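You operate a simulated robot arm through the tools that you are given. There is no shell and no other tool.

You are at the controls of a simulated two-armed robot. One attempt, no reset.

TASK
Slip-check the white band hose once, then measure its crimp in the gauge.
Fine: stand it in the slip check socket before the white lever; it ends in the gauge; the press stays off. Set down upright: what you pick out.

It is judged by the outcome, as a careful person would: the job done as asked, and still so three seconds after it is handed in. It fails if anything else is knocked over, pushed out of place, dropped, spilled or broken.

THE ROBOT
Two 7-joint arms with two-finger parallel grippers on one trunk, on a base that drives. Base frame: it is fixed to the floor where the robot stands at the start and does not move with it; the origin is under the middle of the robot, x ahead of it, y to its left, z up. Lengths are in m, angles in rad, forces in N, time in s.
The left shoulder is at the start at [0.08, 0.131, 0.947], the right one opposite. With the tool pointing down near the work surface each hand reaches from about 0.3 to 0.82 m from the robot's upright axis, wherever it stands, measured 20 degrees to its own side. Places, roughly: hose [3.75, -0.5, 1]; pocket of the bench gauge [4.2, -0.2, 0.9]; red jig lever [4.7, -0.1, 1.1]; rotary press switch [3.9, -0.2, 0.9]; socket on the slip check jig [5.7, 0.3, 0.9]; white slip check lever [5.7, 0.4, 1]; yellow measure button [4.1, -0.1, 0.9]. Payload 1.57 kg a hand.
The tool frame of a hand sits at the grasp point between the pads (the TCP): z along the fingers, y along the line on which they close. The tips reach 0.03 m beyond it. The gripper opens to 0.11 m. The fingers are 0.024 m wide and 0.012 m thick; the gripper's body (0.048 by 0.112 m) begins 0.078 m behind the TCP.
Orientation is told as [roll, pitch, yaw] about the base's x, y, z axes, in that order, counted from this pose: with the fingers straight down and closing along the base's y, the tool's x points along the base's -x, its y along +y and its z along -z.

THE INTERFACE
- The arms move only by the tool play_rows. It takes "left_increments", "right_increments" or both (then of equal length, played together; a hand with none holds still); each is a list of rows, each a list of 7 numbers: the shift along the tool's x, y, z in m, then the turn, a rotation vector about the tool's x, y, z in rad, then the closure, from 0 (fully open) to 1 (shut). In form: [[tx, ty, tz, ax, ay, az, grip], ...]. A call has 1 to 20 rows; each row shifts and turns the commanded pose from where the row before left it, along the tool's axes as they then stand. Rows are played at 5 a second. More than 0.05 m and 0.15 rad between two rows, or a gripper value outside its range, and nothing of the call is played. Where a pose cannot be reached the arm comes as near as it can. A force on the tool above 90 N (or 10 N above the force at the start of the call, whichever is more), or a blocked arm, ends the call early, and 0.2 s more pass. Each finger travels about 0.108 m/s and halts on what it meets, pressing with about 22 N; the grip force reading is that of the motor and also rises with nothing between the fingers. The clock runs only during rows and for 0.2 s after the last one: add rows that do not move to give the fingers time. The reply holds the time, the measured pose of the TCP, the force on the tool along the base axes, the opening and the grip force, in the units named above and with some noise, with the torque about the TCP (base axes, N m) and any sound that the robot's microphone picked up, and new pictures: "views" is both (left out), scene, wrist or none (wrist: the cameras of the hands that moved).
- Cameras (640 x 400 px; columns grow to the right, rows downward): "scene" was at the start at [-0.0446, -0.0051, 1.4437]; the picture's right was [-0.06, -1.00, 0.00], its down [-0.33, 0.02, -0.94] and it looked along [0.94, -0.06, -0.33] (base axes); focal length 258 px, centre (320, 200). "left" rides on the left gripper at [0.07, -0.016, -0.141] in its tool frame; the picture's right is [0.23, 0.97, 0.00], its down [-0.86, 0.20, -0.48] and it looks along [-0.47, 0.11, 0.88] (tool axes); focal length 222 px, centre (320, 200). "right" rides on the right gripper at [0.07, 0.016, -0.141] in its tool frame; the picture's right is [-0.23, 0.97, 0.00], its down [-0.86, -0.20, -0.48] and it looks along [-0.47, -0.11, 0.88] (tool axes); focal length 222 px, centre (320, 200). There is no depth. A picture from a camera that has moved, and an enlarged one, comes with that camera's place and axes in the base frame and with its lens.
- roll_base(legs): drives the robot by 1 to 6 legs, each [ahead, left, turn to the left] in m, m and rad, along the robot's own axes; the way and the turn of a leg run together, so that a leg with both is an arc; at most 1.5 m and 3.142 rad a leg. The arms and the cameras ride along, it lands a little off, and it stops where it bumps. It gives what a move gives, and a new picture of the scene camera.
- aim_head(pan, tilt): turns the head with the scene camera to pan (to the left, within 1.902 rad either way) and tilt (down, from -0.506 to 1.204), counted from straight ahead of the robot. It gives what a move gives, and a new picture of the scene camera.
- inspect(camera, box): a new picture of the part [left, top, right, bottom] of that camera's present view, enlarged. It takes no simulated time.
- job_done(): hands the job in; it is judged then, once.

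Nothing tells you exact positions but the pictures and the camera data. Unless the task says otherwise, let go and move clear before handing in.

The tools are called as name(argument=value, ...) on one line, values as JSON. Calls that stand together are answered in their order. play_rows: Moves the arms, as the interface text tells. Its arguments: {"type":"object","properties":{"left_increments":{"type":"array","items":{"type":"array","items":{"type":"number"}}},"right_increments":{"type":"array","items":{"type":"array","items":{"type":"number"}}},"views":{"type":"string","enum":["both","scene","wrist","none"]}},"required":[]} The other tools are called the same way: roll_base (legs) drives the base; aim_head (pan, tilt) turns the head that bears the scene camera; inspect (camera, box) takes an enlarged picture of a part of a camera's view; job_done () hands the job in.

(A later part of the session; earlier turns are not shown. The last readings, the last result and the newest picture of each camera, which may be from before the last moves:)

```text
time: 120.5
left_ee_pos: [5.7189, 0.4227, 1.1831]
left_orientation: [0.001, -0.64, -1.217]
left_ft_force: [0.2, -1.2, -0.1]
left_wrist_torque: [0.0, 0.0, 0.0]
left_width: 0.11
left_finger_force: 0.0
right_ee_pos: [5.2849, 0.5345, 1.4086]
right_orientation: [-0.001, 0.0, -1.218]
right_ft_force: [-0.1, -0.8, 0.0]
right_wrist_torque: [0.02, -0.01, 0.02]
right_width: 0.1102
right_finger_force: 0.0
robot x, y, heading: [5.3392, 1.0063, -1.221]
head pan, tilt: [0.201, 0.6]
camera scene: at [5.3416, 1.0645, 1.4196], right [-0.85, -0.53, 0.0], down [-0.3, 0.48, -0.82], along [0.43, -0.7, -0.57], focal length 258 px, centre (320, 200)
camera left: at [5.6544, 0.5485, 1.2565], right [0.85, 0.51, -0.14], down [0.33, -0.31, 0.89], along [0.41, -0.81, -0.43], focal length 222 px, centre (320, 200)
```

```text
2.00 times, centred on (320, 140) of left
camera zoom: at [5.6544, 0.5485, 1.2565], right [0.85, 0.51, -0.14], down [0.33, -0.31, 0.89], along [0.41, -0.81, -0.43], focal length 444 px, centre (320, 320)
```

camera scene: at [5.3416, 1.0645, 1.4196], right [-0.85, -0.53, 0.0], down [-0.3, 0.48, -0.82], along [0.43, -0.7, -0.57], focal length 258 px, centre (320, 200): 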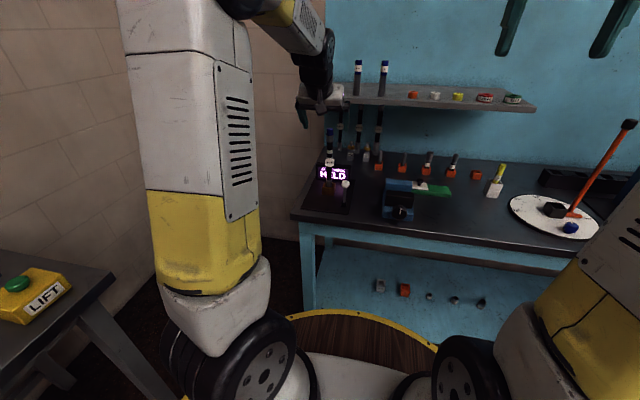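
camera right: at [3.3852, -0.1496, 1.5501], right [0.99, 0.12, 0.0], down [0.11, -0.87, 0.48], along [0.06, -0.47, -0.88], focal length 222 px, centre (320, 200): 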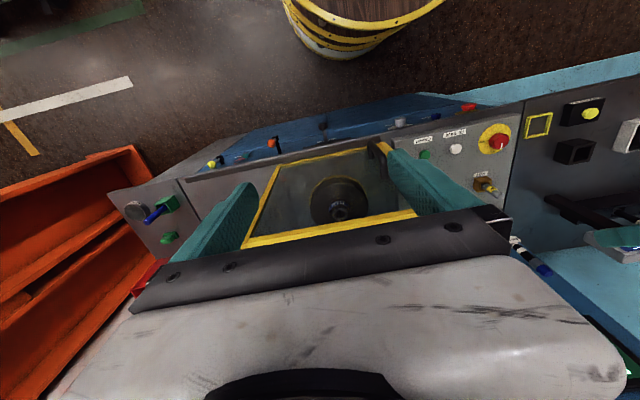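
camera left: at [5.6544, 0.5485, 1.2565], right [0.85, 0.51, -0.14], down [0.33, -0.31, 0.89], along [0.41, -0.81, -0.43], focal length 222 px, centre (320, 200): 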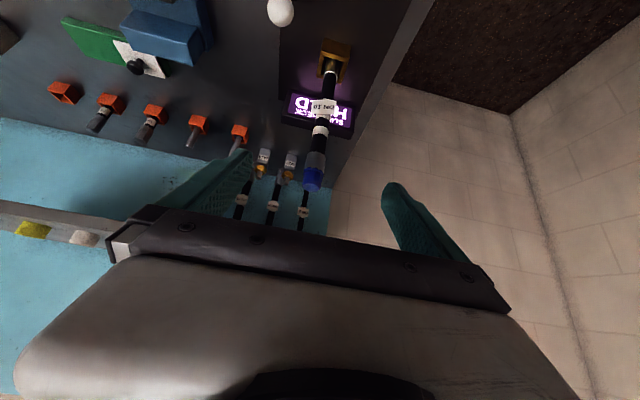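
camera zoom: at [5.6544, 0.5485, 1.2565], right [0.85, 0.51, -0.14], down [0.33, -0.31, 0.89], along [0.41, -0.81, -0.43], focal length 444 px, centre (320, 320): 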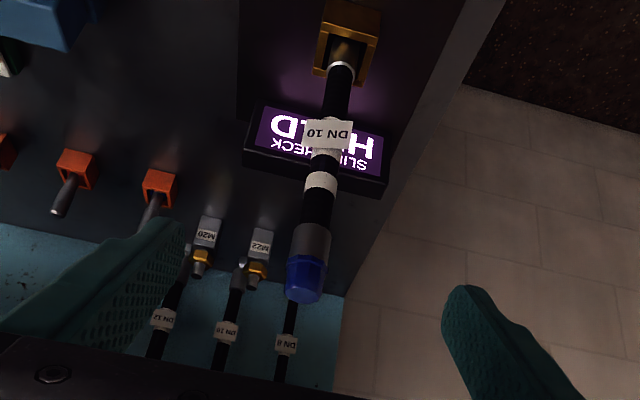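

The hose top leans slightly toward me: cap at 0.75 m ahead, 0.151 m left. Moving in along the finger axis and closing.

play_rows(left_increments=[[0.0011, -0.0006, 0.0328, 0, 0, 0, 0], [0.0011, -0.0006, 0.0328, 0, 0, 0, 0], [0.0011, -0.0006, 0.0328, 0, 0, 0, 0], [0.0011, -0.0006, 0.0328, 0, 0, 0, 0], [0, 0, 0, 0, 0, 0, 0]])

inspect(camera="left", box=[200, 40, 440, 240])

```text
time: 121.7
left_ee_pos: [5.742, 0.3511, 1.0757]
left_orientation: [0.001, -0.64, -1.218]
left_ft_force: [-0.2, 0.1, 0.3]
left_wrist_torque: [0.01, 0.0, 0.0]
left_width: 0.11
left_finger_force: 0.1
right_ee_pos: [5.2839, 0.5346, 1.4083]
right_orientation: [0.0, -0.001, -1.218]
right_ft_force: [1.1, 0.4, 0.4]
right_wrist_torque: [0.03, -0.05, 0.03]
right_width: 0.11
right_finger_force: 0.0
robot x, y, heading: [5.3427, 1.0051, -1.218]
head pan, tilt: [0.201, 0.6]
camera scene: at [5.3416, 1.0645, 1.4196], right [-0.85, -0.53, 0.0], down [-0.3, 0.48, -0.82], along [0.43, -0.7, -0.57], focal length 258 px, centre (320, 200)
camera left: at [5.6781, 0.4776, 1.1488], right [0.85, 0.51, -0.14], down [0.33, -0.31, 0.89], along [0.41, -0.81, -0.43], focal length 222 px, centre (320, 200)
```

scene: 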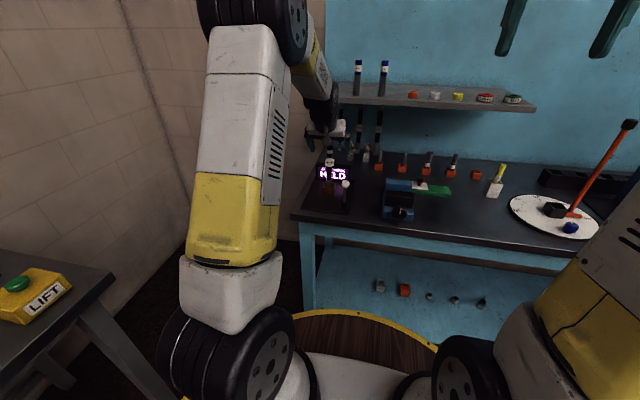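
left: 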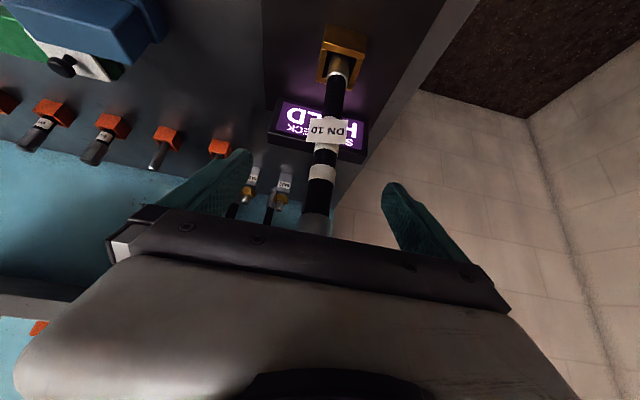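

```text
2.00 times, centred on (320, 140) of left
camera zoom: at [5.6781, 0.4776, 1.1488], right [0.85, 0.51, -0.14], down [0.33, -0.31, 0.89], along [0.41, -0.81, -0.43], focal length 444 px, centre (320, 320)
```

zoom: 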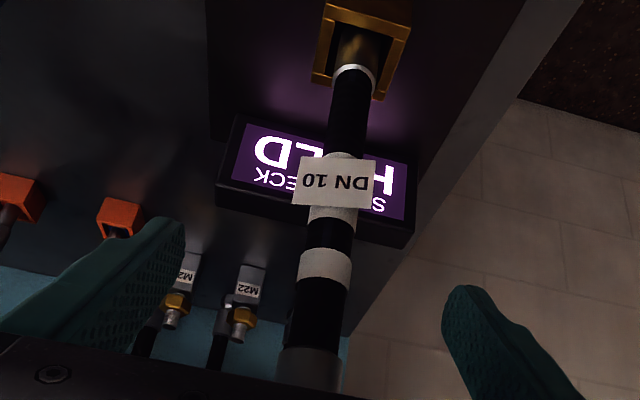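

The hose lies centrally between the pads again, same grip height as before. Closing and lifting it straight out of the socket.

play_rows(left_increments=[[0, 0, 0, 0, 0, 0, 0.5], [0, 0, 0, 0, 0, 0, 0.8], [0, 0, 0, 0, 0, 0, 1], [0, 0, 0, 0, 0, 0, 1], [0, 0, 0, 0, 0, 0, 1], [0, 0, 0, 0, 0, 0, 1]], views="none")

play_rows(left_increments=[[-0.009, 0, -0.012, 0, 0, 0, 1], [-0.009, 0, -0.012, 0, 0, 0, 1], [-0.009, 0, -0.012, 0, 0, 0, 1], [-0.009, 0, -0.012, 0, 0, 0, 1], [-0.009, 0, -0.012, 0, 0, 0, 1], [0, 0, 0, 0, 0, 0, 1]])

inspect(camera="scene", box=[290, 110, 390, 210])

```text
time: 123.1
left_ee_pos: [5.7413, 0.3509, 1.0762]
left_orientation: [-0.001, -0.637, -1.219]
left_ft_force: [-0.5, -0.6, -2.9]
left_wrist_torque: [0.03, 0.0, -0.04]
left_width: 0.0182
left_finger_force: 21.8
right_ee_pos: [5.2849, 0.5345, 1.4093]
right_orientation: [0.0, 0.0, -1.22]
right_ft_force: [-0.3, 0.4, -0.3]
right_wrist_torque: [0.02, -0.01, 0.0]
right_width: 0.1099
right_finger_force: 0.1
robot x, y, heading: [5.3415, 1.0085, -1.221]
head pan, tilt: [0.201, 0.6]
```

```text
time: 124.5
left_ee_pos: [5.7412, 0.3522, 1.1517]
left_orientation: [0.001, -0.642, -1.217]
left_ft_force: [0.3, 0.0, -3.7]
left_wrist_torque: [0.03, -0.03, 0.01]
left_width: 0.0184
left_finger_force: 22.4
right_ee_pos: [5.2847, 0.5351, 1.4088]
right_orientation: [0.0, 0.0, -1.218]
right_ft_force: [0.3, -0.3, 0.2]
right_wrist_torque: [-0.01, -0.03, 0.03]
right_width: 0.1098
right_finger_force: 0.1
robot x, y, heading: [5.3418, 1.0105, -1.22]
head pan, tilt: [0.201, 0.6]
camera scene: at [5.3417, 1.0644, 1.4196], right [-0.85, -0.53, 0.0], down [-0.3, 0.48, -0.82], along [0.43, -0.7, -0.57], focal length 258 px, centre (320, 200)
camera left: at [5.6773, 0.478, 1.2243], right [0.85, 0.51, -0.14], down [0.33, -0.31, 0.89], along [0.41, -0.81, -0.43], focal length 222 px, centre (320, 200)
```

scene: 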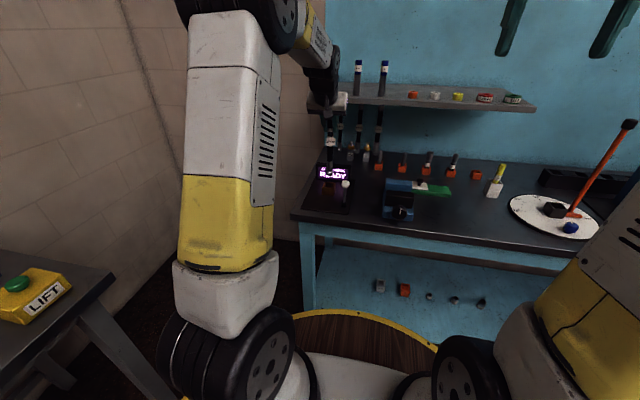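
left: 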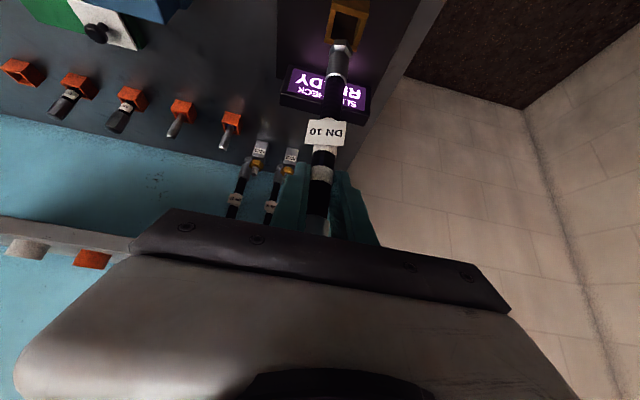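

```text
4.00 times, centred on (340, 160) of scene
camera zoom: at [5.3417, 1.0644, 1.4196], right [-0.85, -0.53, 0.0], down [-0.3, 0.48, -0.82], along [0.43, -0.7, -0.57], focal length 1032 px, centre (240, 360)
```

zoom: 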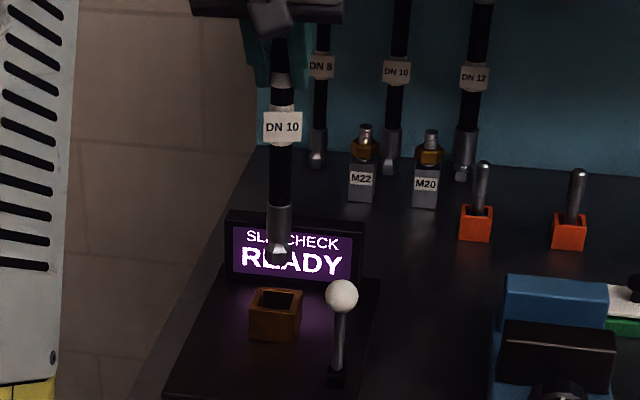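

The hose is out, and the display is back to "READY". Drawing the hose back and up, then driving right along the bench to the gauge.

play_rows(left_increments=[[0.0055, 0, -0.0277, 0, 0, 0, 1], [0.0055, 0, -0.0277, 0, 0, 0, 1], [0.0055, 0, -0.0277, 0, 0, 0, 1], [0.0055, 0, -0.0277, 0, 0, 0, 1], [0.0055, 0, -0.0277, 0, 0, 0, 1], [0.0055, 0, -0.0277, 0, 0, 0, 1], [0.0055, 0, -0.0277, 0, 0, 0, 1], [0.0055, 0, -0.0277, 0, 0, 0, 1], [0, 0, 0, 0, 0, 0, 1]], views="none")

roll_base(legs=[[-0.15, 0, 0], [0, -0.85, 0]])

roll_base(legs=[[0, -0.75, 0]])

aim_head(pan=0.2, tilt=0.6)

```text
time: 126.5
left_ee_pos: [5.6842, 0.5091, 1.3026]
left_orientation: [0.0, -0.641, -1.22]
left_ft_force: [0.2, 0.0, -3.2]
left_wrist_torque: [0.02, -0.01, -0.02]
left_width: 0.0181
left_finger_force: 22.3
right_ee_pos: [5.284, 0.5351, 1.4083]
right_orientation: [-0.001, 0.001, -1.218]
right_ft_force: [0.7, -0.3, -0.4]
right_wrist_torque: [0.0, 0.0, -0.02]
right_width: 0.1098
right_finger_force: 0.0
robot x, y, heading: [5.3405, 1.0073, -1.214]
head pan, tilt: [0.201, 0.6]
```

```text
time: 132.1
left_ee_pos: [4.8354, 0.3514, 1.3017]
left_orientation: [-0.002, -0.64, -1.201]
left_ft_force: [0.3, -0.1, -2.9]
left_wrist_torque: [0.1, 0.05, 0.02]
left_width: 0.0182
left_finger_force: 21.7
right_ee_pos: [4.4342, 0.3702, 1.4091]
right_orientation: [0.0, 0.0, -1.202]
right_ft_force: [0.0, 0.9, -0.1]
right_wrist_torque: [0.0, -0.05, 0.02]
right_width: 0.1099
right_finger_force: 0.0
robot x, y, heading: [4.4833, 0.843, -1.202]
head pan, tilt: [0.201, 0.6]
camera scene: at [4.4832, 0.9018, 1.4196], right [-0.84, -0.54, 0.0], down [-0.31, 0.48, -0.82], along [0.45, -0.69, -0.57], focal length 258 px, centre (320, 200)
```

scene: 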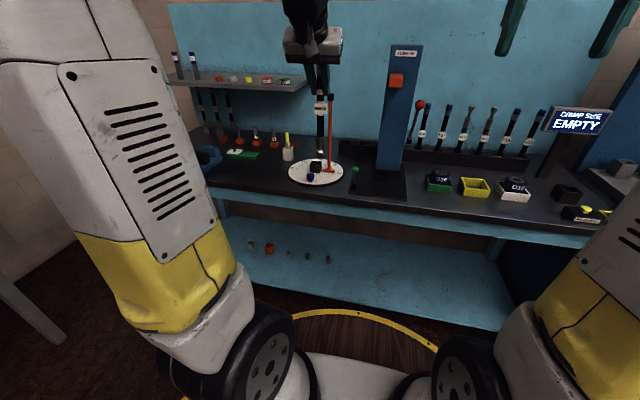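

```text
time: 136.1
left_ee_pos: [4.1363, 0.0791, 1.3022]
left_orientation: [0.0, -0.641, -1.195]
left_ft_force: [-0.2, -0.4, -3.3]
left_wrist_torque: [0.08, 0.01, 0.0]
left_width: 0.0181
left_finger_force: 21.7
right_ee_pos: [3.7358, 0.0965, 1.4083]
right_orientation: [0.001, -0.002, -1.197]
right_ft_force: [-0.5, -0.3, -0.5]
right_wrist_torque: [0.0, 0.01, -0.02]
right_width: 0.1101
right_finger_force: 0.0
robot x, y, heading: [3.7798, 0.5673, -1.193]
head pan, tilt: [0.201, 0.6]
camera scene: at [3.7811, 0.6275, 1.4196], right [-0.84, -0.54, 0.0], down [-0.31, 0.47, -0.82], along [0.45, -0.69, -0.57], focal length 258 px, centre (320, 200)
```

scene: 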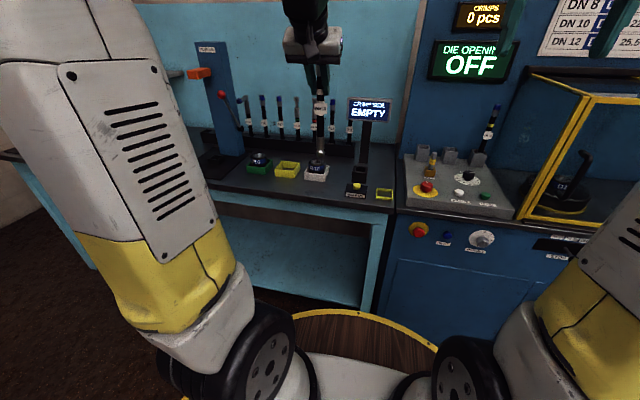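

```text
time: 136.7
left_ee_pos: [4.137, 0.0789, 1.3025]
left_orientation: [0.001, -0.64, -1.196]
left_ft_force: [-0.4, 0.7, -3.9]
left_wrist_torque: [0.02, 0.0, 0.01]
left_width: 0.0183
left_finger_force: 22.2
right_ee_pos: [3.7364, 0.097, 1.4089]
right_orientation: [0.0, 0.001, -1.195]
right_ft_force: [-0.4, 0.3, 0.2]
right_wrist_torque: [-0.03, 0.02, -0.01]
right_width: 0.1099
right_finger_force: 0.0
robot x, y, heading: [3.7826, 0.5701, -1.194]
head pan, tilt: [0.201, 0.6]
camera scene: at [3.781, 0.6274, 1.4196], right [-0.84, -0.54, 0.0], down [-0.31, 0.47, -0.82], along [0.45, -0.69, -0.57], focal length 258 px, centre (320, 200)
```

scene: 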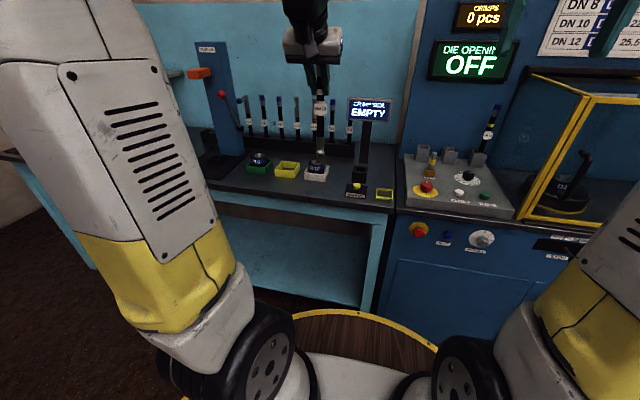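

I'm in front of the gauge area: the pocket (black cup) is behind the yellow MEASURE button, with the "CRIMP SIZE EMPTY" display on its post. Zooming for exact positions.

inspect(camera="scene", box=[310, 90, 410, 210])

inspect(camera="left", box=[160, 0, 480, 200])

```text
3.33 times, centred on (360, 150) of scene
camera zoom: at [3.781, 0.6274, 1.4196], right [-0.84, -0.54, 0.0], down [-0.31, 0.47, -0.82], along [0.45, -0.69, -0.57], focal length 860 px, centre (187, 367)
```

zoom: 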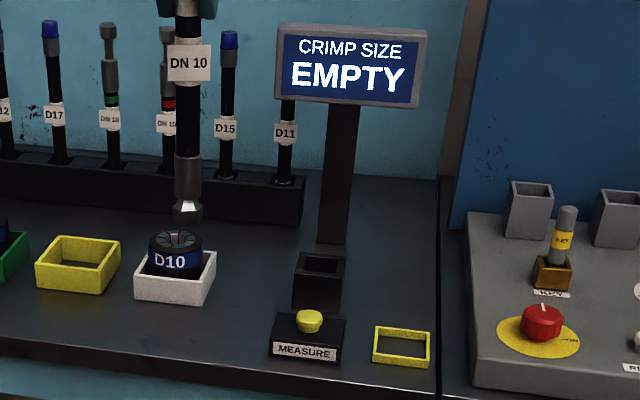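

```text
2.00 times, centred on (320, 100) of left
camera zoom: at [4.0699, 0.203, 1.3744], right [0.84, 0.53, -0.14], down [0.33, -0.3, 0.89], along [0.43, -0.8, -0.43], focal length 444 px, centre (320, 400)
```

zoom: 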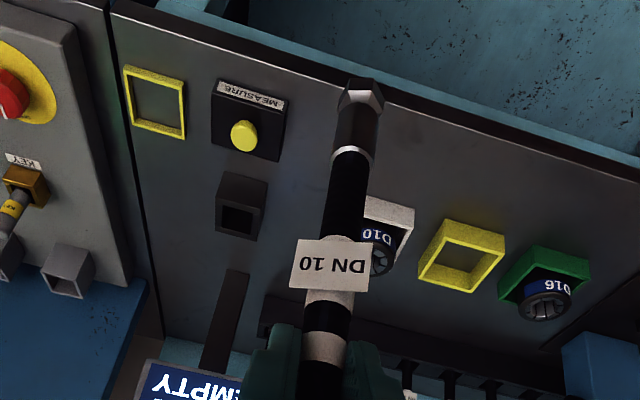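

Let me zoom further on the pocket from both cameras for accuracy.

inspect(camera="scene", box=[330, 145, 400, 205])

inspect(camera="left", box=[210, 20, 330, 140])

```text
6.67 times, centred on (365, 175) of scene
camera zoom: at [3.781, 0.6274, 1.4196], right [-0.84, -0.54, 0.0], down [-0.31, 0.47, -0.82], along [0.45, -0.69, -0.57], focal length 1719 px, centre (20, 367)
```

zoom: 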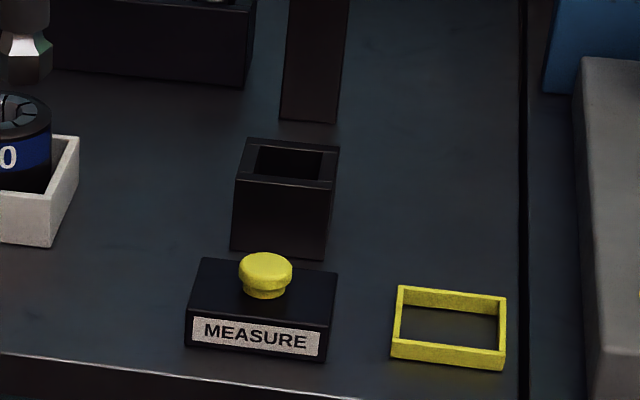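

```text
3.33 times, centred on (270, 80) of left
camera zoom: at [4.0699, 0.203, 1.3744], right [0.84, 0.53, -0.14], down [0.33, -0.3, 0.89], along [0.43, -0.8, -0.43], focal length 740 px, centre (487, 600)
```

zoom: 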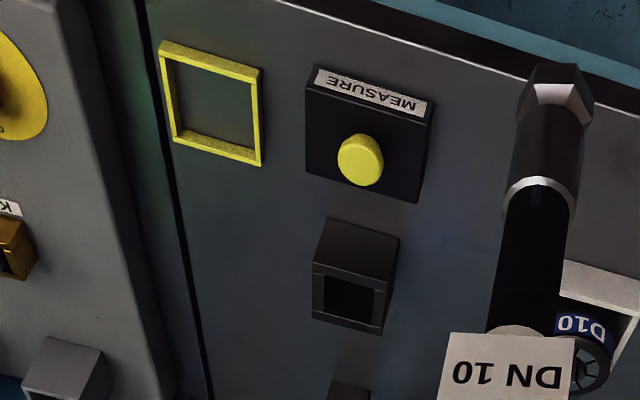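

The pocket opening is at 0.8965 m ahead, 0.046 m left, rim z 0.929, and about 38 mm wide; the button is at 0.771 m ahead, 0.051 m left, z 0.935. I'll shift the base so the pocket lies before the left hand.

roll_base(legs=[[0.13, -0.1, -0.02]])

inspect(camera="scene", box=[270, 100, 370, 220])

inspect(camera="left", box=[230, 0, 390, 100])

```text
time: 138.2
left_ee_pos: [4.0837, -0.0868, 1.3021]
left_orientation: [0.0, -0.64, -1.212]
left_ft_force: [-1.3, 0.0, -3.7]
left_wrist_torque: [0.03, 0.06, 0.0]
left_width: 0.0179
left_finger_force: 21.9
right_ee_pos: [3.684, -0.0611, 1.4096]
right_orientation: [0.0, 0.0, -1.214]
right_ft_force: [-0.4, -0.2, 0.9]
right_wrist_torque: [-0.03, 0.04, 0.02]
right_width: 0.1099
right_finger_force: 0.0
robot x, y, heading: [3.7358, 0.4102, -1.208]
head pan, tilt: [0.201, 0.6]
camera scene: at [3.7379, 0.4688, 1.4196], right [-0.85, -0.53, 0.0], down [-0.3, 0.48, -0.83], along [0.44, -0.7, -0.57], focal length 258 px, centre (320, 200)
```

scene: 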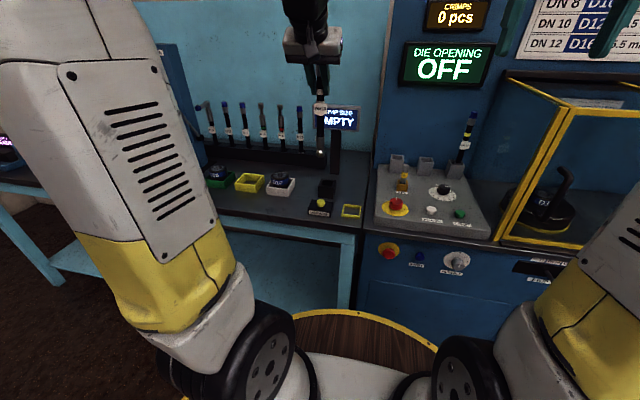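

```text
3.33 times, centred on (320, 160) of scene
camera zoom: at [3.7379, 0.4688, 1.4196], right [-0.85, -0.53, 0.0], down [-0.3, 0.48, -0.83], along [0.44, -0.7, -0.57], focal length 860 px, centre (320, 333)
```

zoom: 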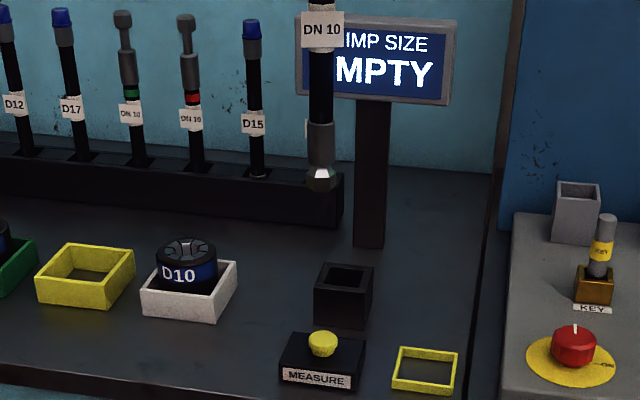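

```text
4.00 times, centred on (310, 50) of left
camera zoom: at [4.0194, 0.0393, 1.3745], right [0.85, 0.51, -0.14], down [0.33, -0.3, 0.89], along [0.42, -0.8, -0.43], focal length 888 px, centre (360, 800)
```

zoom: 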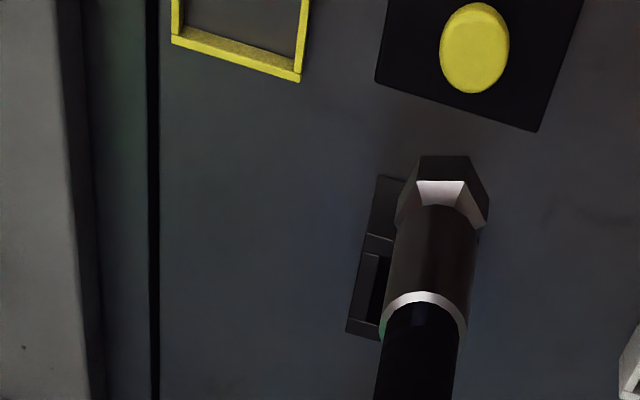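

The pocket is now 0.761 m ahead and 0.158 m left; the hose bottom leans about 1 cm forward, so I'll straighten it by 0.06 rad and bring it just above the pocket.

play_rows(left_increments=[[0, 0, 0, 0, 0.03, 0, 1], [0, 0, 0, 0, 0.03, 0, 1], [-0.0077, 0.0011, 0.0275, 0, 0, 0, 1], [-0.0077, 0.0011, 0.0275, 0, 0, 0, 1], [-0.0077, 0.0011, 0.0275, 0, 0, 0, 1], [-0.0077, 0.0011, 0.0275, 0, 0, 0, 1], [-0.0077, 0.0011, 0.0275, 0, 0, 0, 1], [-0.0077, 0.0011, 0.0275, 0, 0, 0, 1], [-0.0077, 0.0011, 0.0275, 0, 0, 0, 1], [-0.0077, 0.0011, 0.0275, 0, 0, 0, 1], [0, 0, 0, 0, 0, 0, 1]])

inspect(camera="scene", box=[290, 140, 360, 210])

inspect(camera="left", box=[260, 0, 420, 100])

```text
time: 140.6
left_ee_pos: [4.1532, -0.2421, 1.1513]
left_orientation: [-0.001, -0.579, -1.213]
left_ft_force: [0.2, 0.1, -2.9]
left_wrist_torque: [0.02, 0.01, -0.01]
left_width: 0.0183
left_finger_force: 21.8
right_ee_pos: [3.6848, -0.0614, 1.4088]
right_orientation: [0.0, 0.0, -1.213]
right_ft_force: [-0.7, 0.4, -0.7]
right_wrist_torque: [-0.01, -0.01, 0.0]
right_width: 0.1102
right_finger_force: 0.0
robot x, y, heading: [3.7336, 0.4154, -1.211]
head pan, tilt: [0.201, 0.6]
camera scene: at [3.7379, 0.4684, 1.4196], right [-0.85, -0.53, 0.0], down [-0.3, 0.48, -0.82], along [0.44, -0.7, -0.57], focal length 258 px, centre (320, 200)
camera left: at [4.0905, -0.1229, 1.2318], right [0.85, 0.52, -0.12], down [0.35, -0.35, 0.87], along [0.41, -0.78, -0.48], focal length 222 px, centre (320, 200)
```

scene: 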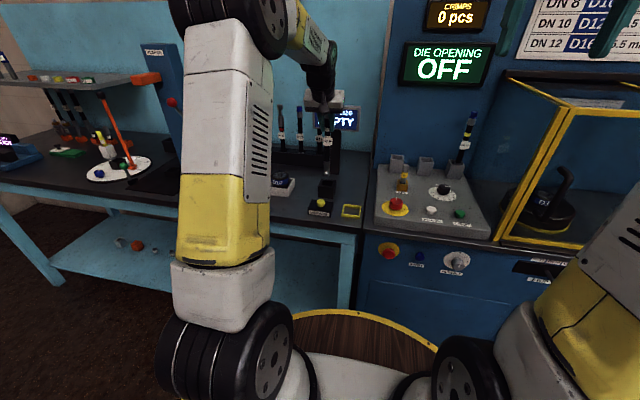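
left: 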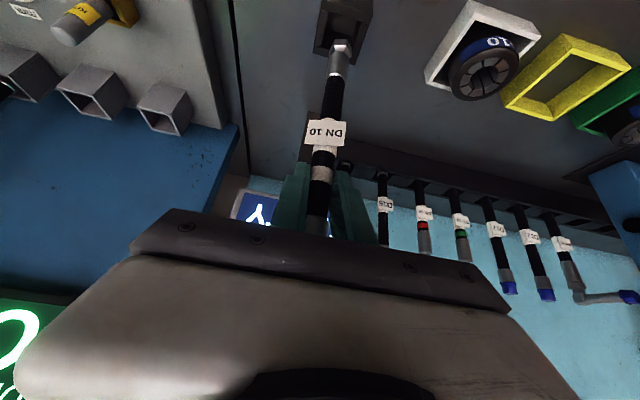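

```text
5.71 times, centred on (325, 175) of scene
camera zoom: at [3.7379, 0.4684, 1.4196], right [-0.85, -0.53, 0.0], down [-0.3, 0.48, -0.82], along [0.44, -0.7, -0.57], focal length 1474 px, centre (291, 343)
```

zoom: 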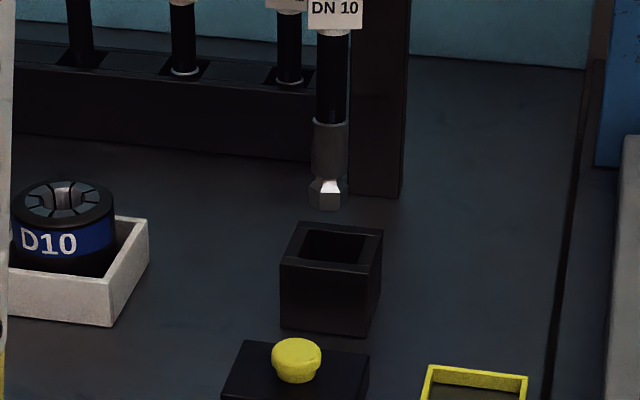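

```text
4.00 times, centred on (340, 50) of left
camera zoom: at [4.0905, -0.1229, 1.2318], right [0.85, 0.52, -0.12], down [0.35, -0.35, 0.87], along [0.41, -0.78, -0.48], focal length 888 px, centre (240, 800)
```

zoom: 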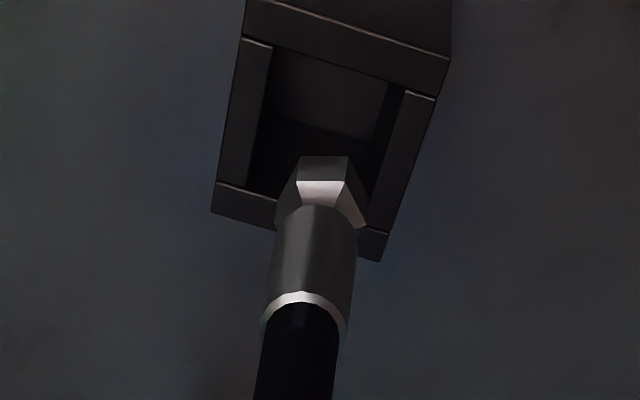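

The nut is within 4 mm of the pocket's centre, and this opening has more slack. Nudging 3 mm forward and lowering in.

play_rows(left_increments=[[-0.0025, 0, 0.0016, 0, 0, 0, 1], [0.0055, 0, 0.0084, 0, 0, 0, 1], [0.0055, 0, 0.0084, 0, 0, 0, 1], [0.0055, 0, 0.0084, 0, 0, 0, 1], [0.0055, 0, 0.0084, 0, 0, 0, 1], [0.0038, 0, 0.0059, 0, 0, 0, 1], [0, 0, 0, 0, 0, 0, 1]], views="none")

inspect(camera="scene", box=[290, 140, 360, 210])

inspect(camera="left", box=[260, 0, 420, 100])

```text
time: 142.2
left_ee_pos: [4.1542, -0.2481, 1.1038]
left_orientation: [0.001, -0.58, -1.211]
left_ft_force: [-0.3, -0.1, -2.9]
left_wrist_torque: [0.04, -0.01, 0.03]
left_width: 0.0181
left_finger_force: 21.8
right_ee_pos: [3.6831, -0.0625, 1.4089]
right_orientation: [-0.001, -0.001, -1.213]
right_ft_force: [0.5, 0.3, -0.2]
right_wrist_torque: [-0.02, 0.02, 0.01]
right_width: 0.11
right_finger_force: 0.2
robot x, y, heading: [3.7397, 0.4126, -1.21]
head pan, tilt: [0.201, 0.6]
```

```text
5.71 times, centred on (325, 175) of scene
camera zoom: at [3.7379, 0.4685, 1.4196], right [-0.85, -0.53, 0.0], down [-0.3, 0.48, -0.82], along [0.44, -0.7, -0.57], focal length 1474 px, centre (291, 343)
```

zoom: 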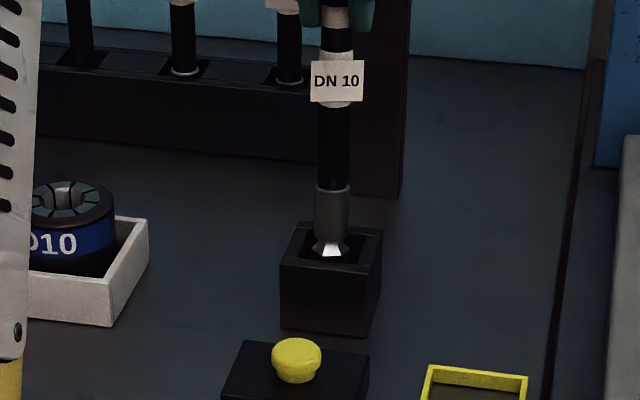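

```text
4.00 times, centred on (340, 50) of left
camera zoom: at [4.0903, -0.126, 1.1844], right [0.85, 0.52, -0.12], down [0.35, -0.35, 0.87], along [0.41, -0.78, -0.48], focal length 888 px, centre (240, 800)
```

zoom: 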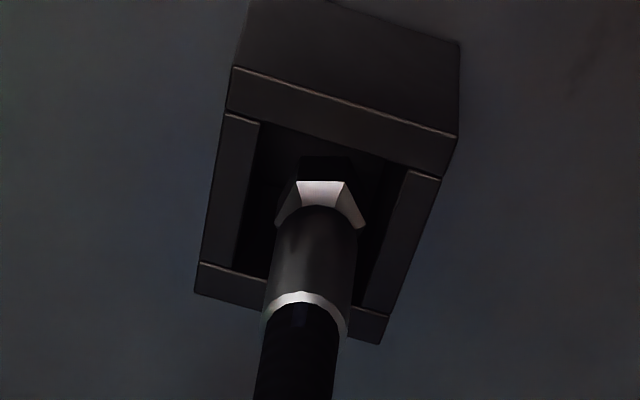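

The nut is inside the pocket with no contact force. Lowering on until it touches bottom.

play_rows(left_increments=[[0.0033, 0, 0.005, 0, 0, 0, 1], [0.0033, 0, 0.005, 0, 0, 0, 1], [0.0033, 0, 0.005, 0, 0, 0, 1], [0, 0, 0, 0, 0, 0, 1]], views="none")

play_rows(left_increments=[[0.0033, 0, 0.005, 0, 0, 0, 1], [0.0033, 0, 0.005, 0, 0, 0, 1], [0, 0, 0, 0, 0, 0, 1]], views="none")

inspect(camera="scene", box=[290, 140, 360, 210])

```text
time: 143.2
left_ee_pos: [4.1547, -0.2475, 1.0857]
left_orientation: [0.0, -0.579, -1.211]
left_ft_force: [0.8, -0.1, -3.9]
left_wrist_torque: [0.02, 0.01, 0.0]
left_width: 0.0178
left_finger_force: 21.7
right_ee_pos: [3.6831, -0.0621, 1.4102]
right_orientation: [0.001, 0.001, -1.213]
right_ft_force: [1.1, 0.3, 0.3]
right_wrist_torque: [-0.02, -0.02, 0.0]
right_width: 0.1101
right_finger_force: 0.1
robot x, y, heading: [3.7391, 0.4129, -1.214]
head pan, tilt: [0.201, 0.6]
```

```text
time: 144.0
left_ee_pos: [4.1532, -0.2477, 1.0741]
left_orientation: [0.0, -0.58, -1.21]
left_ft_force: [0.8, 0.3, -2.4]
left_wrist_torque: [0.03, -0.04, -0.02]
left_width: 0.018
left_finger_force: 21.7
right_ee_pos: [3.6835, -0.0621, 1.4092]
right_orientation: [0.0, 0.001, -1.214]
right_ft_force: [0.2, -0.3, 0.2]
right_wrist_torque: [0.01, 0.0, -0.02]
right_width: 0.1101
right_finger_force: 0.1
robot x, y, heading: [3.7364, 0.4097, -1.216]
head pan, tilt: [0.201, 0.6]
```

```text
5.71 times, centred on (325, 175) of scene
camera zoom: at [3.7379, 0.4685, 1.4196], right [-0.85, -0.53, 0.0], down [-0.3, 0.48, -0.82], along [0.44, -0.7, -0.57], focal length 1474 px, centre (291, 343)
```

zoom: 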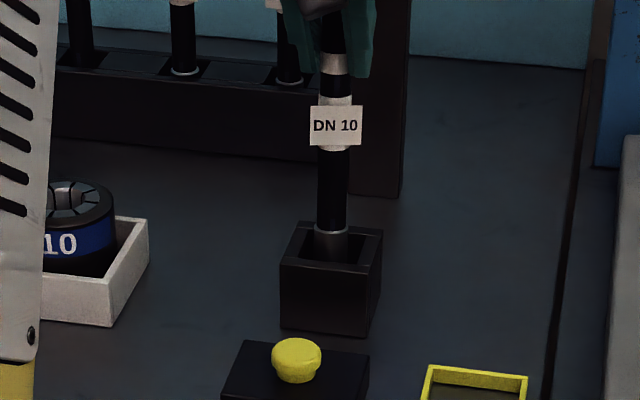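

Still free; a bit further down to the floor of the pocket.

play_rows(left_increments=[[0.0033, 0, 0.005, 0, 0, 0, 1], [0.0033, 0, 0.005, 0, 0, 0, 1], [0, 0, 0, 0, 0, 0, 1]], views="none")

play_rows(left_increments=[[0.0022, 0, 0.0034, 0, 0, 0, 1], [0.0022, 0, 0.0034, 0, 0, 0, 1], [0, 0, 0, 0, 0, 0, 1]], views="none")

inspect(camera="scene", box=[290, 140, 360, 210])

```text
time: 144.8
left_ee_pos: [4.1527, -0.2462, 1.0648]
left_orientation: [0.0, -0.586, -1.212]
left_ft_force: [2.4, -0.5, 26.3]
left_wrist_torque: [-0.26, -0.45, 0.01]
left_width: 0.0178
left_finger_force: 22.5
right_ee_pos: [3.6826, -0.0597, 1.4093]
right_orientation: [0.0, 0.0, -1.214]
right_ft_force: [-0.6, -0.1, -0.4]
right_wrist_torque: [-0.01, -0.06, 0.0]
right_width: 0.1098
right_finger_force: 0.0
robot x, y, heading: [3.7374, 0.4133, -1.216]
head pan, tilt: [0.201, 0.6]
```

```text
time: 145.6
left_ee_pos: [4.1527, -0.2471, 1.0561]
left_orientation: [0.0, -0.583, -1.213]
left_ft_force: [1.7, 1.0, 25.7]
left_wrist_torque: [-0.26, -0.41, 0.01]
left_width: 0.0181
left_finger_force: 21.6
right_ee_pos: [3.6825, -0.0607, 1.4079]
right_orientation: [0.0, 0.002, -1.212]
right_ft_force: [0.8, 0.1, 0.4]
right_wrist_torque: [0.02, 0.02, 0.02]
right_width: 0.1101
right_finger_force: 0.0
robot x, y, heading: [3.7392, 0.4111, -1.218]
head pan, tilt: [0.201, 0.6]
```

```text
5.71 times, centred on (325, 175) of scene
camera zoom: at [3.7374, 0.4695, 1.4196], right [-0.85, -0.53, 0.0], down [-0.3, 0.48, -0.83], along [0.44, -0.7, -0.56], focal length 1474 px, centre (291, 343)
```

zoom: 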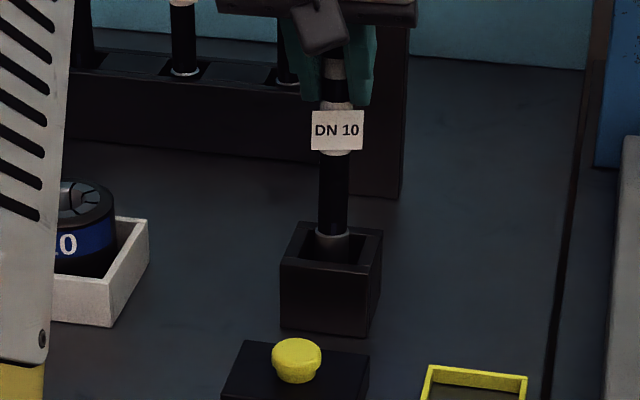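

On the bottom. Relaxing the pressure, opening and backing the hand out along the finger axis.

play_rows(left_increments=[[-0.0022, 0, -0.0034, 0, 0, 0, 1], [0, 0, 0, 0, 0, 0, 0.9], [0, 0, 0, 0, 0, 0, 0.7], [0, 0, 0, 0, 0, 0, 0.4], [0, 0, 0, 0, 0, 0, 0.1], [0, 0, 0, 0, 0, 0, 0], [0, 0, 0, 0, 0, 0, 0]], views="none")

play_rows(left_increments=[[0, 0, -0.03, 0, 0, 0, 0], [0, 0, -0.04, 0, 0, 0, 0], [0, 0, -0.045, 0, 0, 0, 0], [0.02, 0, -0.04, 0, 0, 0, 0], [0.02, 0, -0.04, 0, 0, 0, 0], [0, 0, 0, 0, 0, 0, 0]])

inspect(camera="scene", box=[280, 90, 380, 210])

inspect(camera="left", box=[200, 0, 440, 150])

```text
time: 147.2
left_ee_pos: [4.1535, -0.2478, 1.0575]
left_orientation: [0.0, -0.581, -1.213]
left_ft_force: [0.5, 0.4, -0.3]
left_wrist_torque: [0.01, 0.01, -0.01]
left_width: 0.1099
left_finger_force: 0.0
right_ee_pos: [3.6834, -0.063, 1.4099]
right_orientation: [0.001, 0.001, -1.212]
right_ft_force: [0.1, 0.8, -1.0]
right_wrist_torque: [0.0, -0.01, 0.03]
right_width: 0.11
right_finger_force: 0.0
robot x, y, heading: [3.7342, 0.4095, -1.213]
head pan, tilt: [0.201, 0.6]
```

```text
time: 148.6
left_ee_pos: [4.1009, -0.1153, 1.1987]
left_orientation: [-0.002, -0.58, -1.213]
left_ft_force: [-0.3, -0.5, 0.5]
left_wrist_torque: [0.03, 0.0, 0.01]
left_width: 0.1099
left_finger_force: 0.1
right_ee_pos: [3.6837, -0.0603, 1.4087]
right_orientation: [0.001, -0.001, -1.214]
right_ft_force: [-0.4, -0.7, 0.5]
right_wrist_torque: [0.01, 0.02, -0.03]
right_width: 0.11
right_finger_force: 0.0
robot x, y, heading: [3.7364, 0.4071, -1.215]
head pan, tilt: [0.201, 0.6]
camera scene: at [3.7378, 0.4687, 1.4196], right [-0.85, -0.53, 0.0], down [-0.3, 0.48, -0.83], along [0.44, -0.7, -0.56], focal length 258 px, centre (320, 200)
camera left: at [4.0383, 0.0053, 1.28], right [0.85, 0.52, -0.12], down [0.35, -0.35, 0.87], along [0.41, -0.78, -0.48], focal length 222 px, centre (320, 200)
```

scene: 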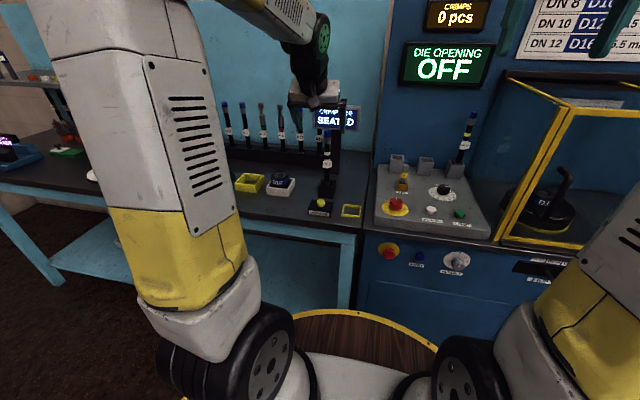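
left: 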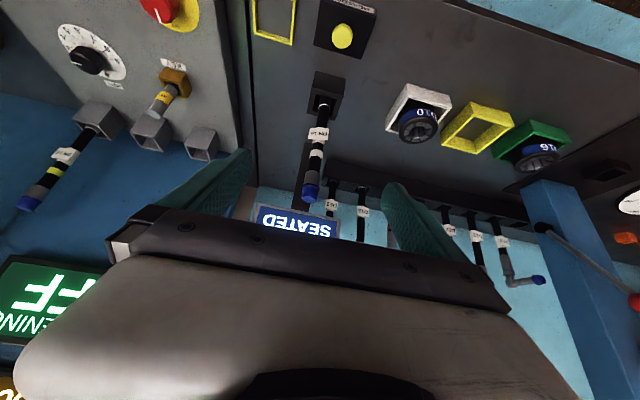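

```text
3.33 times, centred on (330, 150) of scene
camera zoom: at [3.7378, 0.4687, 1.4196], right [-0.85, -0.53, 0.0], down [-0.3, 0.48, -0.83], along [0.44, -0.7, -0.56], focal length 860 px, centre (287, 367)
```

zoom: 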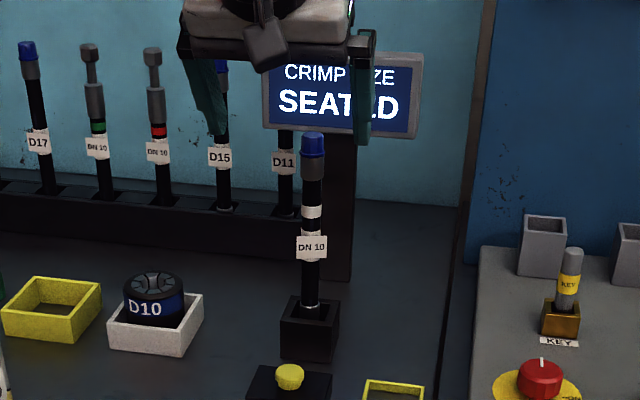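

```text
2.67 times, centred on (320, 75) of left
camera zoom: at [4.0383, 0.0053, 1.28], right [0.85, 0.52, -0.12], down [0.35, -0.35, 0.87], along [0.41, -0.78, -0.48], focal length 592 px, centre (320, 533)
```

zoom: 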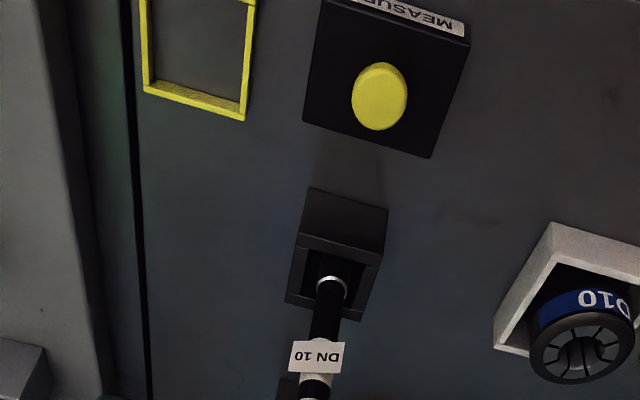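

The display now reads "SEATED". Next, the yellow MEASURE button at 0.642 m ahead, 0.159 m left, top z about 0.932: I close the fingers and come down over it.

play_rows(left_increments=[[0, 0, 0, 0, 0, 0, 0.5], [0, 0, 0, 0, 0, 0, 1], [0, 0, 0, 0, 0, 0, 1], [0.0174, 0.0005, 0.0312, 0, 0, 0, 1], [0.0174, 0.0005, 0.0312, 0, 0, 0, 1], [0.0174, 0.0005, 0.0312, 0, 0, 0, 1], [0.0174, 0.0005, 0.0312, 0, 0, 0, 1], [0.0174, 0.0005, 0.0312, 0, 0, 0, 1], [0.0174, 0.0005, 0.0312, 0, 0, 0, 1], [0, 0, 0, 0, 0, 0, 1]])

inspect(camera="scene", box=[280, 110, 380, 220])

inspect(camera="left", box=[200, 60, 440, 210])

```text
time: 150.8
left_ee_pos: [4.1143, -0.13, 0.9859]
left_orientation: [0.0, -0.58, -1.213]
left_ft_force: [0.6, -0.3, -0.2]
left_wrist_torque: [0.02, -0.02, -0.03]
left_width: 0.0003
left_finger_force: 21.4
right_ee_pos: [3.6837, -0.0616, 1.41]
right_orientation: [0.0, 0.0, -1.213]
right_ft_force: [0.7, -0.7, 0.8]
right_wrist_torque: [0.0, 0.01, -0.03]
right_width: 0.11
right_finger_force: 0.1
robot x, y, heading: [3.7366, 0.4117, -1.218]
head pan, tilt: [0.201, 0.6]
camera scene: at [3.7379, 0.4686, 1.4196], right [-0.85, -0.53, 0.0], down [-0.3, 0.48, -0.82], along [0.44, -0.7, -0.57], focal length 258 px, centre (320, 200)
camera left: at [4.051, -0.0075, 1.0665], right [0.84, 0.52, -0.12], down [0.35, -0.35, 0.87], along [0.41, -0.78, -0.48], focal length 222 px, centre (320, 200)
```

scene: 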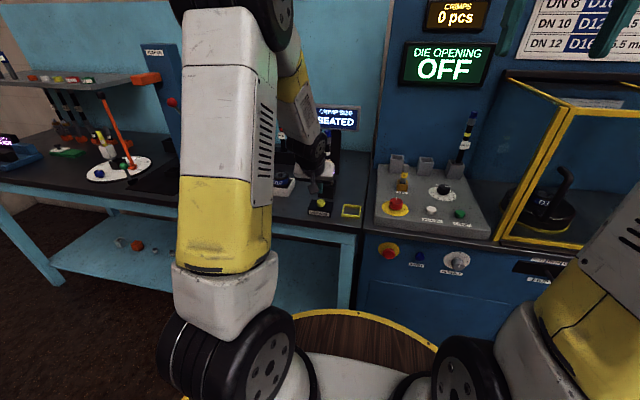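
left: 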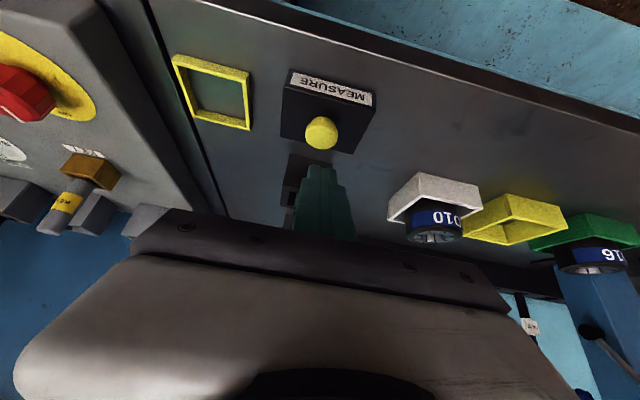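

```text
3.64 times, centred on (330, 165) of scene
camera zoom: at [3.7379, 0.4686, 1.4196], right [-0.85, -0.53, 0.0], down [-0.3, 0.48, -0.82], along [0.44, -0.7, -0.57], focal length 938 px, centre (284, 327)
```

zoom: 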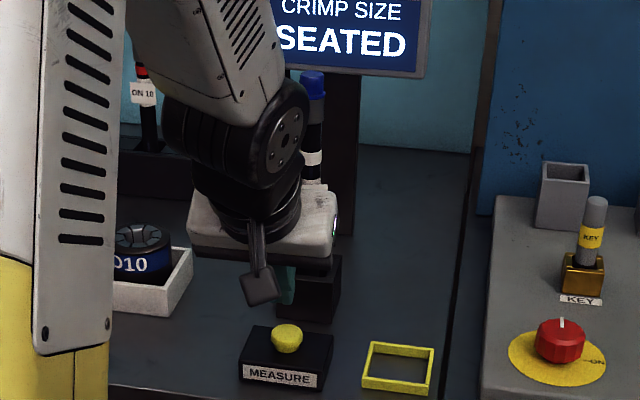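

```text
2.67 times, centred on (320, 135) of left
camera zoom: at [4.051, -0.0075, 1.0665], right [0.84, 0.52, -0.12], down [0.35, -0.35, 0.87], along [0.41, -0.78, -0.48], focal length 592 px, centre (320, 373)
```

zoom: 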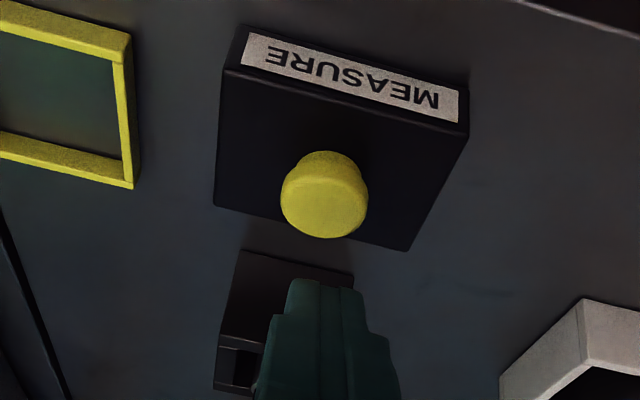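

The fingers are about 2 cm above the button and centred within a few millimetres. Pressing straight down in small steps.

play_rows(left_increments=[[0.0033, -0.0025, -0.0022, 0, 0, 0, 1], [0.0044, 0, 0.0067, 0, 0, 0, 1], [0.0044, 0, 0.0067, 0, 0, 0, 1], [0.0022, 0, 0.0034, 0, 0, 0, 1], [0, 0, 0, 0, 0, 0, 1]], views="none")

inspect(camera="scene", box=[280, 90, 380, 220])

```text
time: 152.0
left_ee_pos: [4.1084, -0.1275, 0.9658]
left_orientation: [0.002, -0.579, -1.213]
left_ft_force: [-0.5, 0.5, -1.1]
left_wrist_torque: [0.0, 0.01, -0.01]
left_width: 0.0
left_finger_force: 21.5
right_ee_pos: [3.6835, -0.0622, 1.409]
right_orientation: [0.002, 0.0, -1.214]
right_ft_force: [0.0, -0.2, -0.5]
right_wrist_torque: [-0.01, -0.03, -0.03]
right_width: 0.1098
right_finger_force: 0.0
robot x, y, heading: [3.7397, 0.4091, -1.212]
head pan, tilt: [0.201, 0.6]
```

```text
3.08 times, centred on (330, 155) of scene
camera zoom: at [3.7378, 0.4686, 1.4196], right [-0.85, -0.53, 0.0], down [-0.3, 0.48, -0.82], along [0.44, -0.7, -0.57], focal length 794 px, centre (289, 338)
```

zoom: 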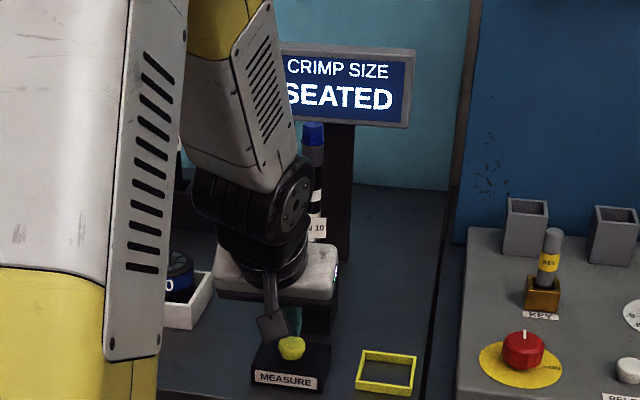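

No contact yet; continuing down a few millimetres at a time.

play_rows(left_increments=[[0.0016, 0, 0.0025, 0, 0, 0, 1], [0.0016, 0, 0.0025, 0, 0, 0, 1], [0, 0, 0, 0, 0, 0, 1]], views="none")

inspect(camera="scene", box=[280, 90, 380, 220])

inspect(camera="left", box=[240, 60, 400, 210])

```text
time: 152.8
left_ee_pos: [4.1098, -0.1262, 0.9598]
left_orientation: [0.0, -0.578, -1.212]
left_ft_force: [-0.1, -0.5, -0.3]
left_wrist_torque: [0.0, 0.01, 0.01]
left_width: 0.0
left_finger_force: 21.7
right_ee_pos: [3.6827, -0.0606, 1.4089]
right_orientation: [0.001, 0.0, -1.214]
right_ft_force: [0.8, 0.4, -0.6]
right_wrist_torque: [-0.02, -0.01, 0.01]
right_width: 0.11
right_finger_force: 0.1
robot x, y, heading: [3.7363, 0.4118, -1.213]
head pan, tilt: [0.201, 0.6]
```

```text
3.08 times, centred on (330, 155) of scene
camera zoom: at [3.7378, 0.4686, 1.4196], right [-0.85, -0.53, 0.0], down [-0.3, 0.48, -0.82], along [0.44, -0.7, -0.57], focal length 794 px, centre (289, 338)
```

zoom: 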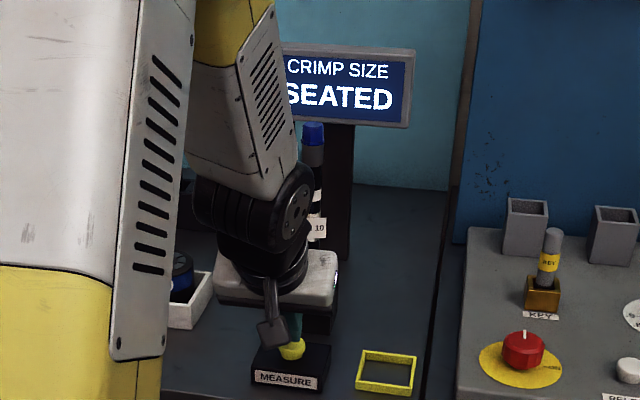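

```text
2.67 times, centred on (320, 135) of left
camera zoom: at [4.0454, -0.0052, 1.0407], right [0.84, 0.52, -0.12], down [0.35, -0.35, 0.87], along [0.41, -0.78, -0.48], focal length 592 px, centre (320, 373)
```

zoom: 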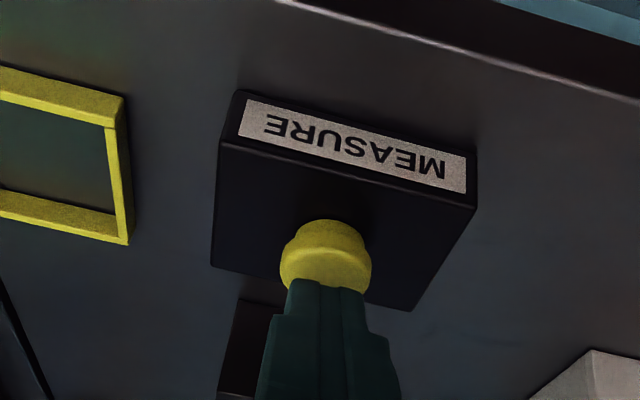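

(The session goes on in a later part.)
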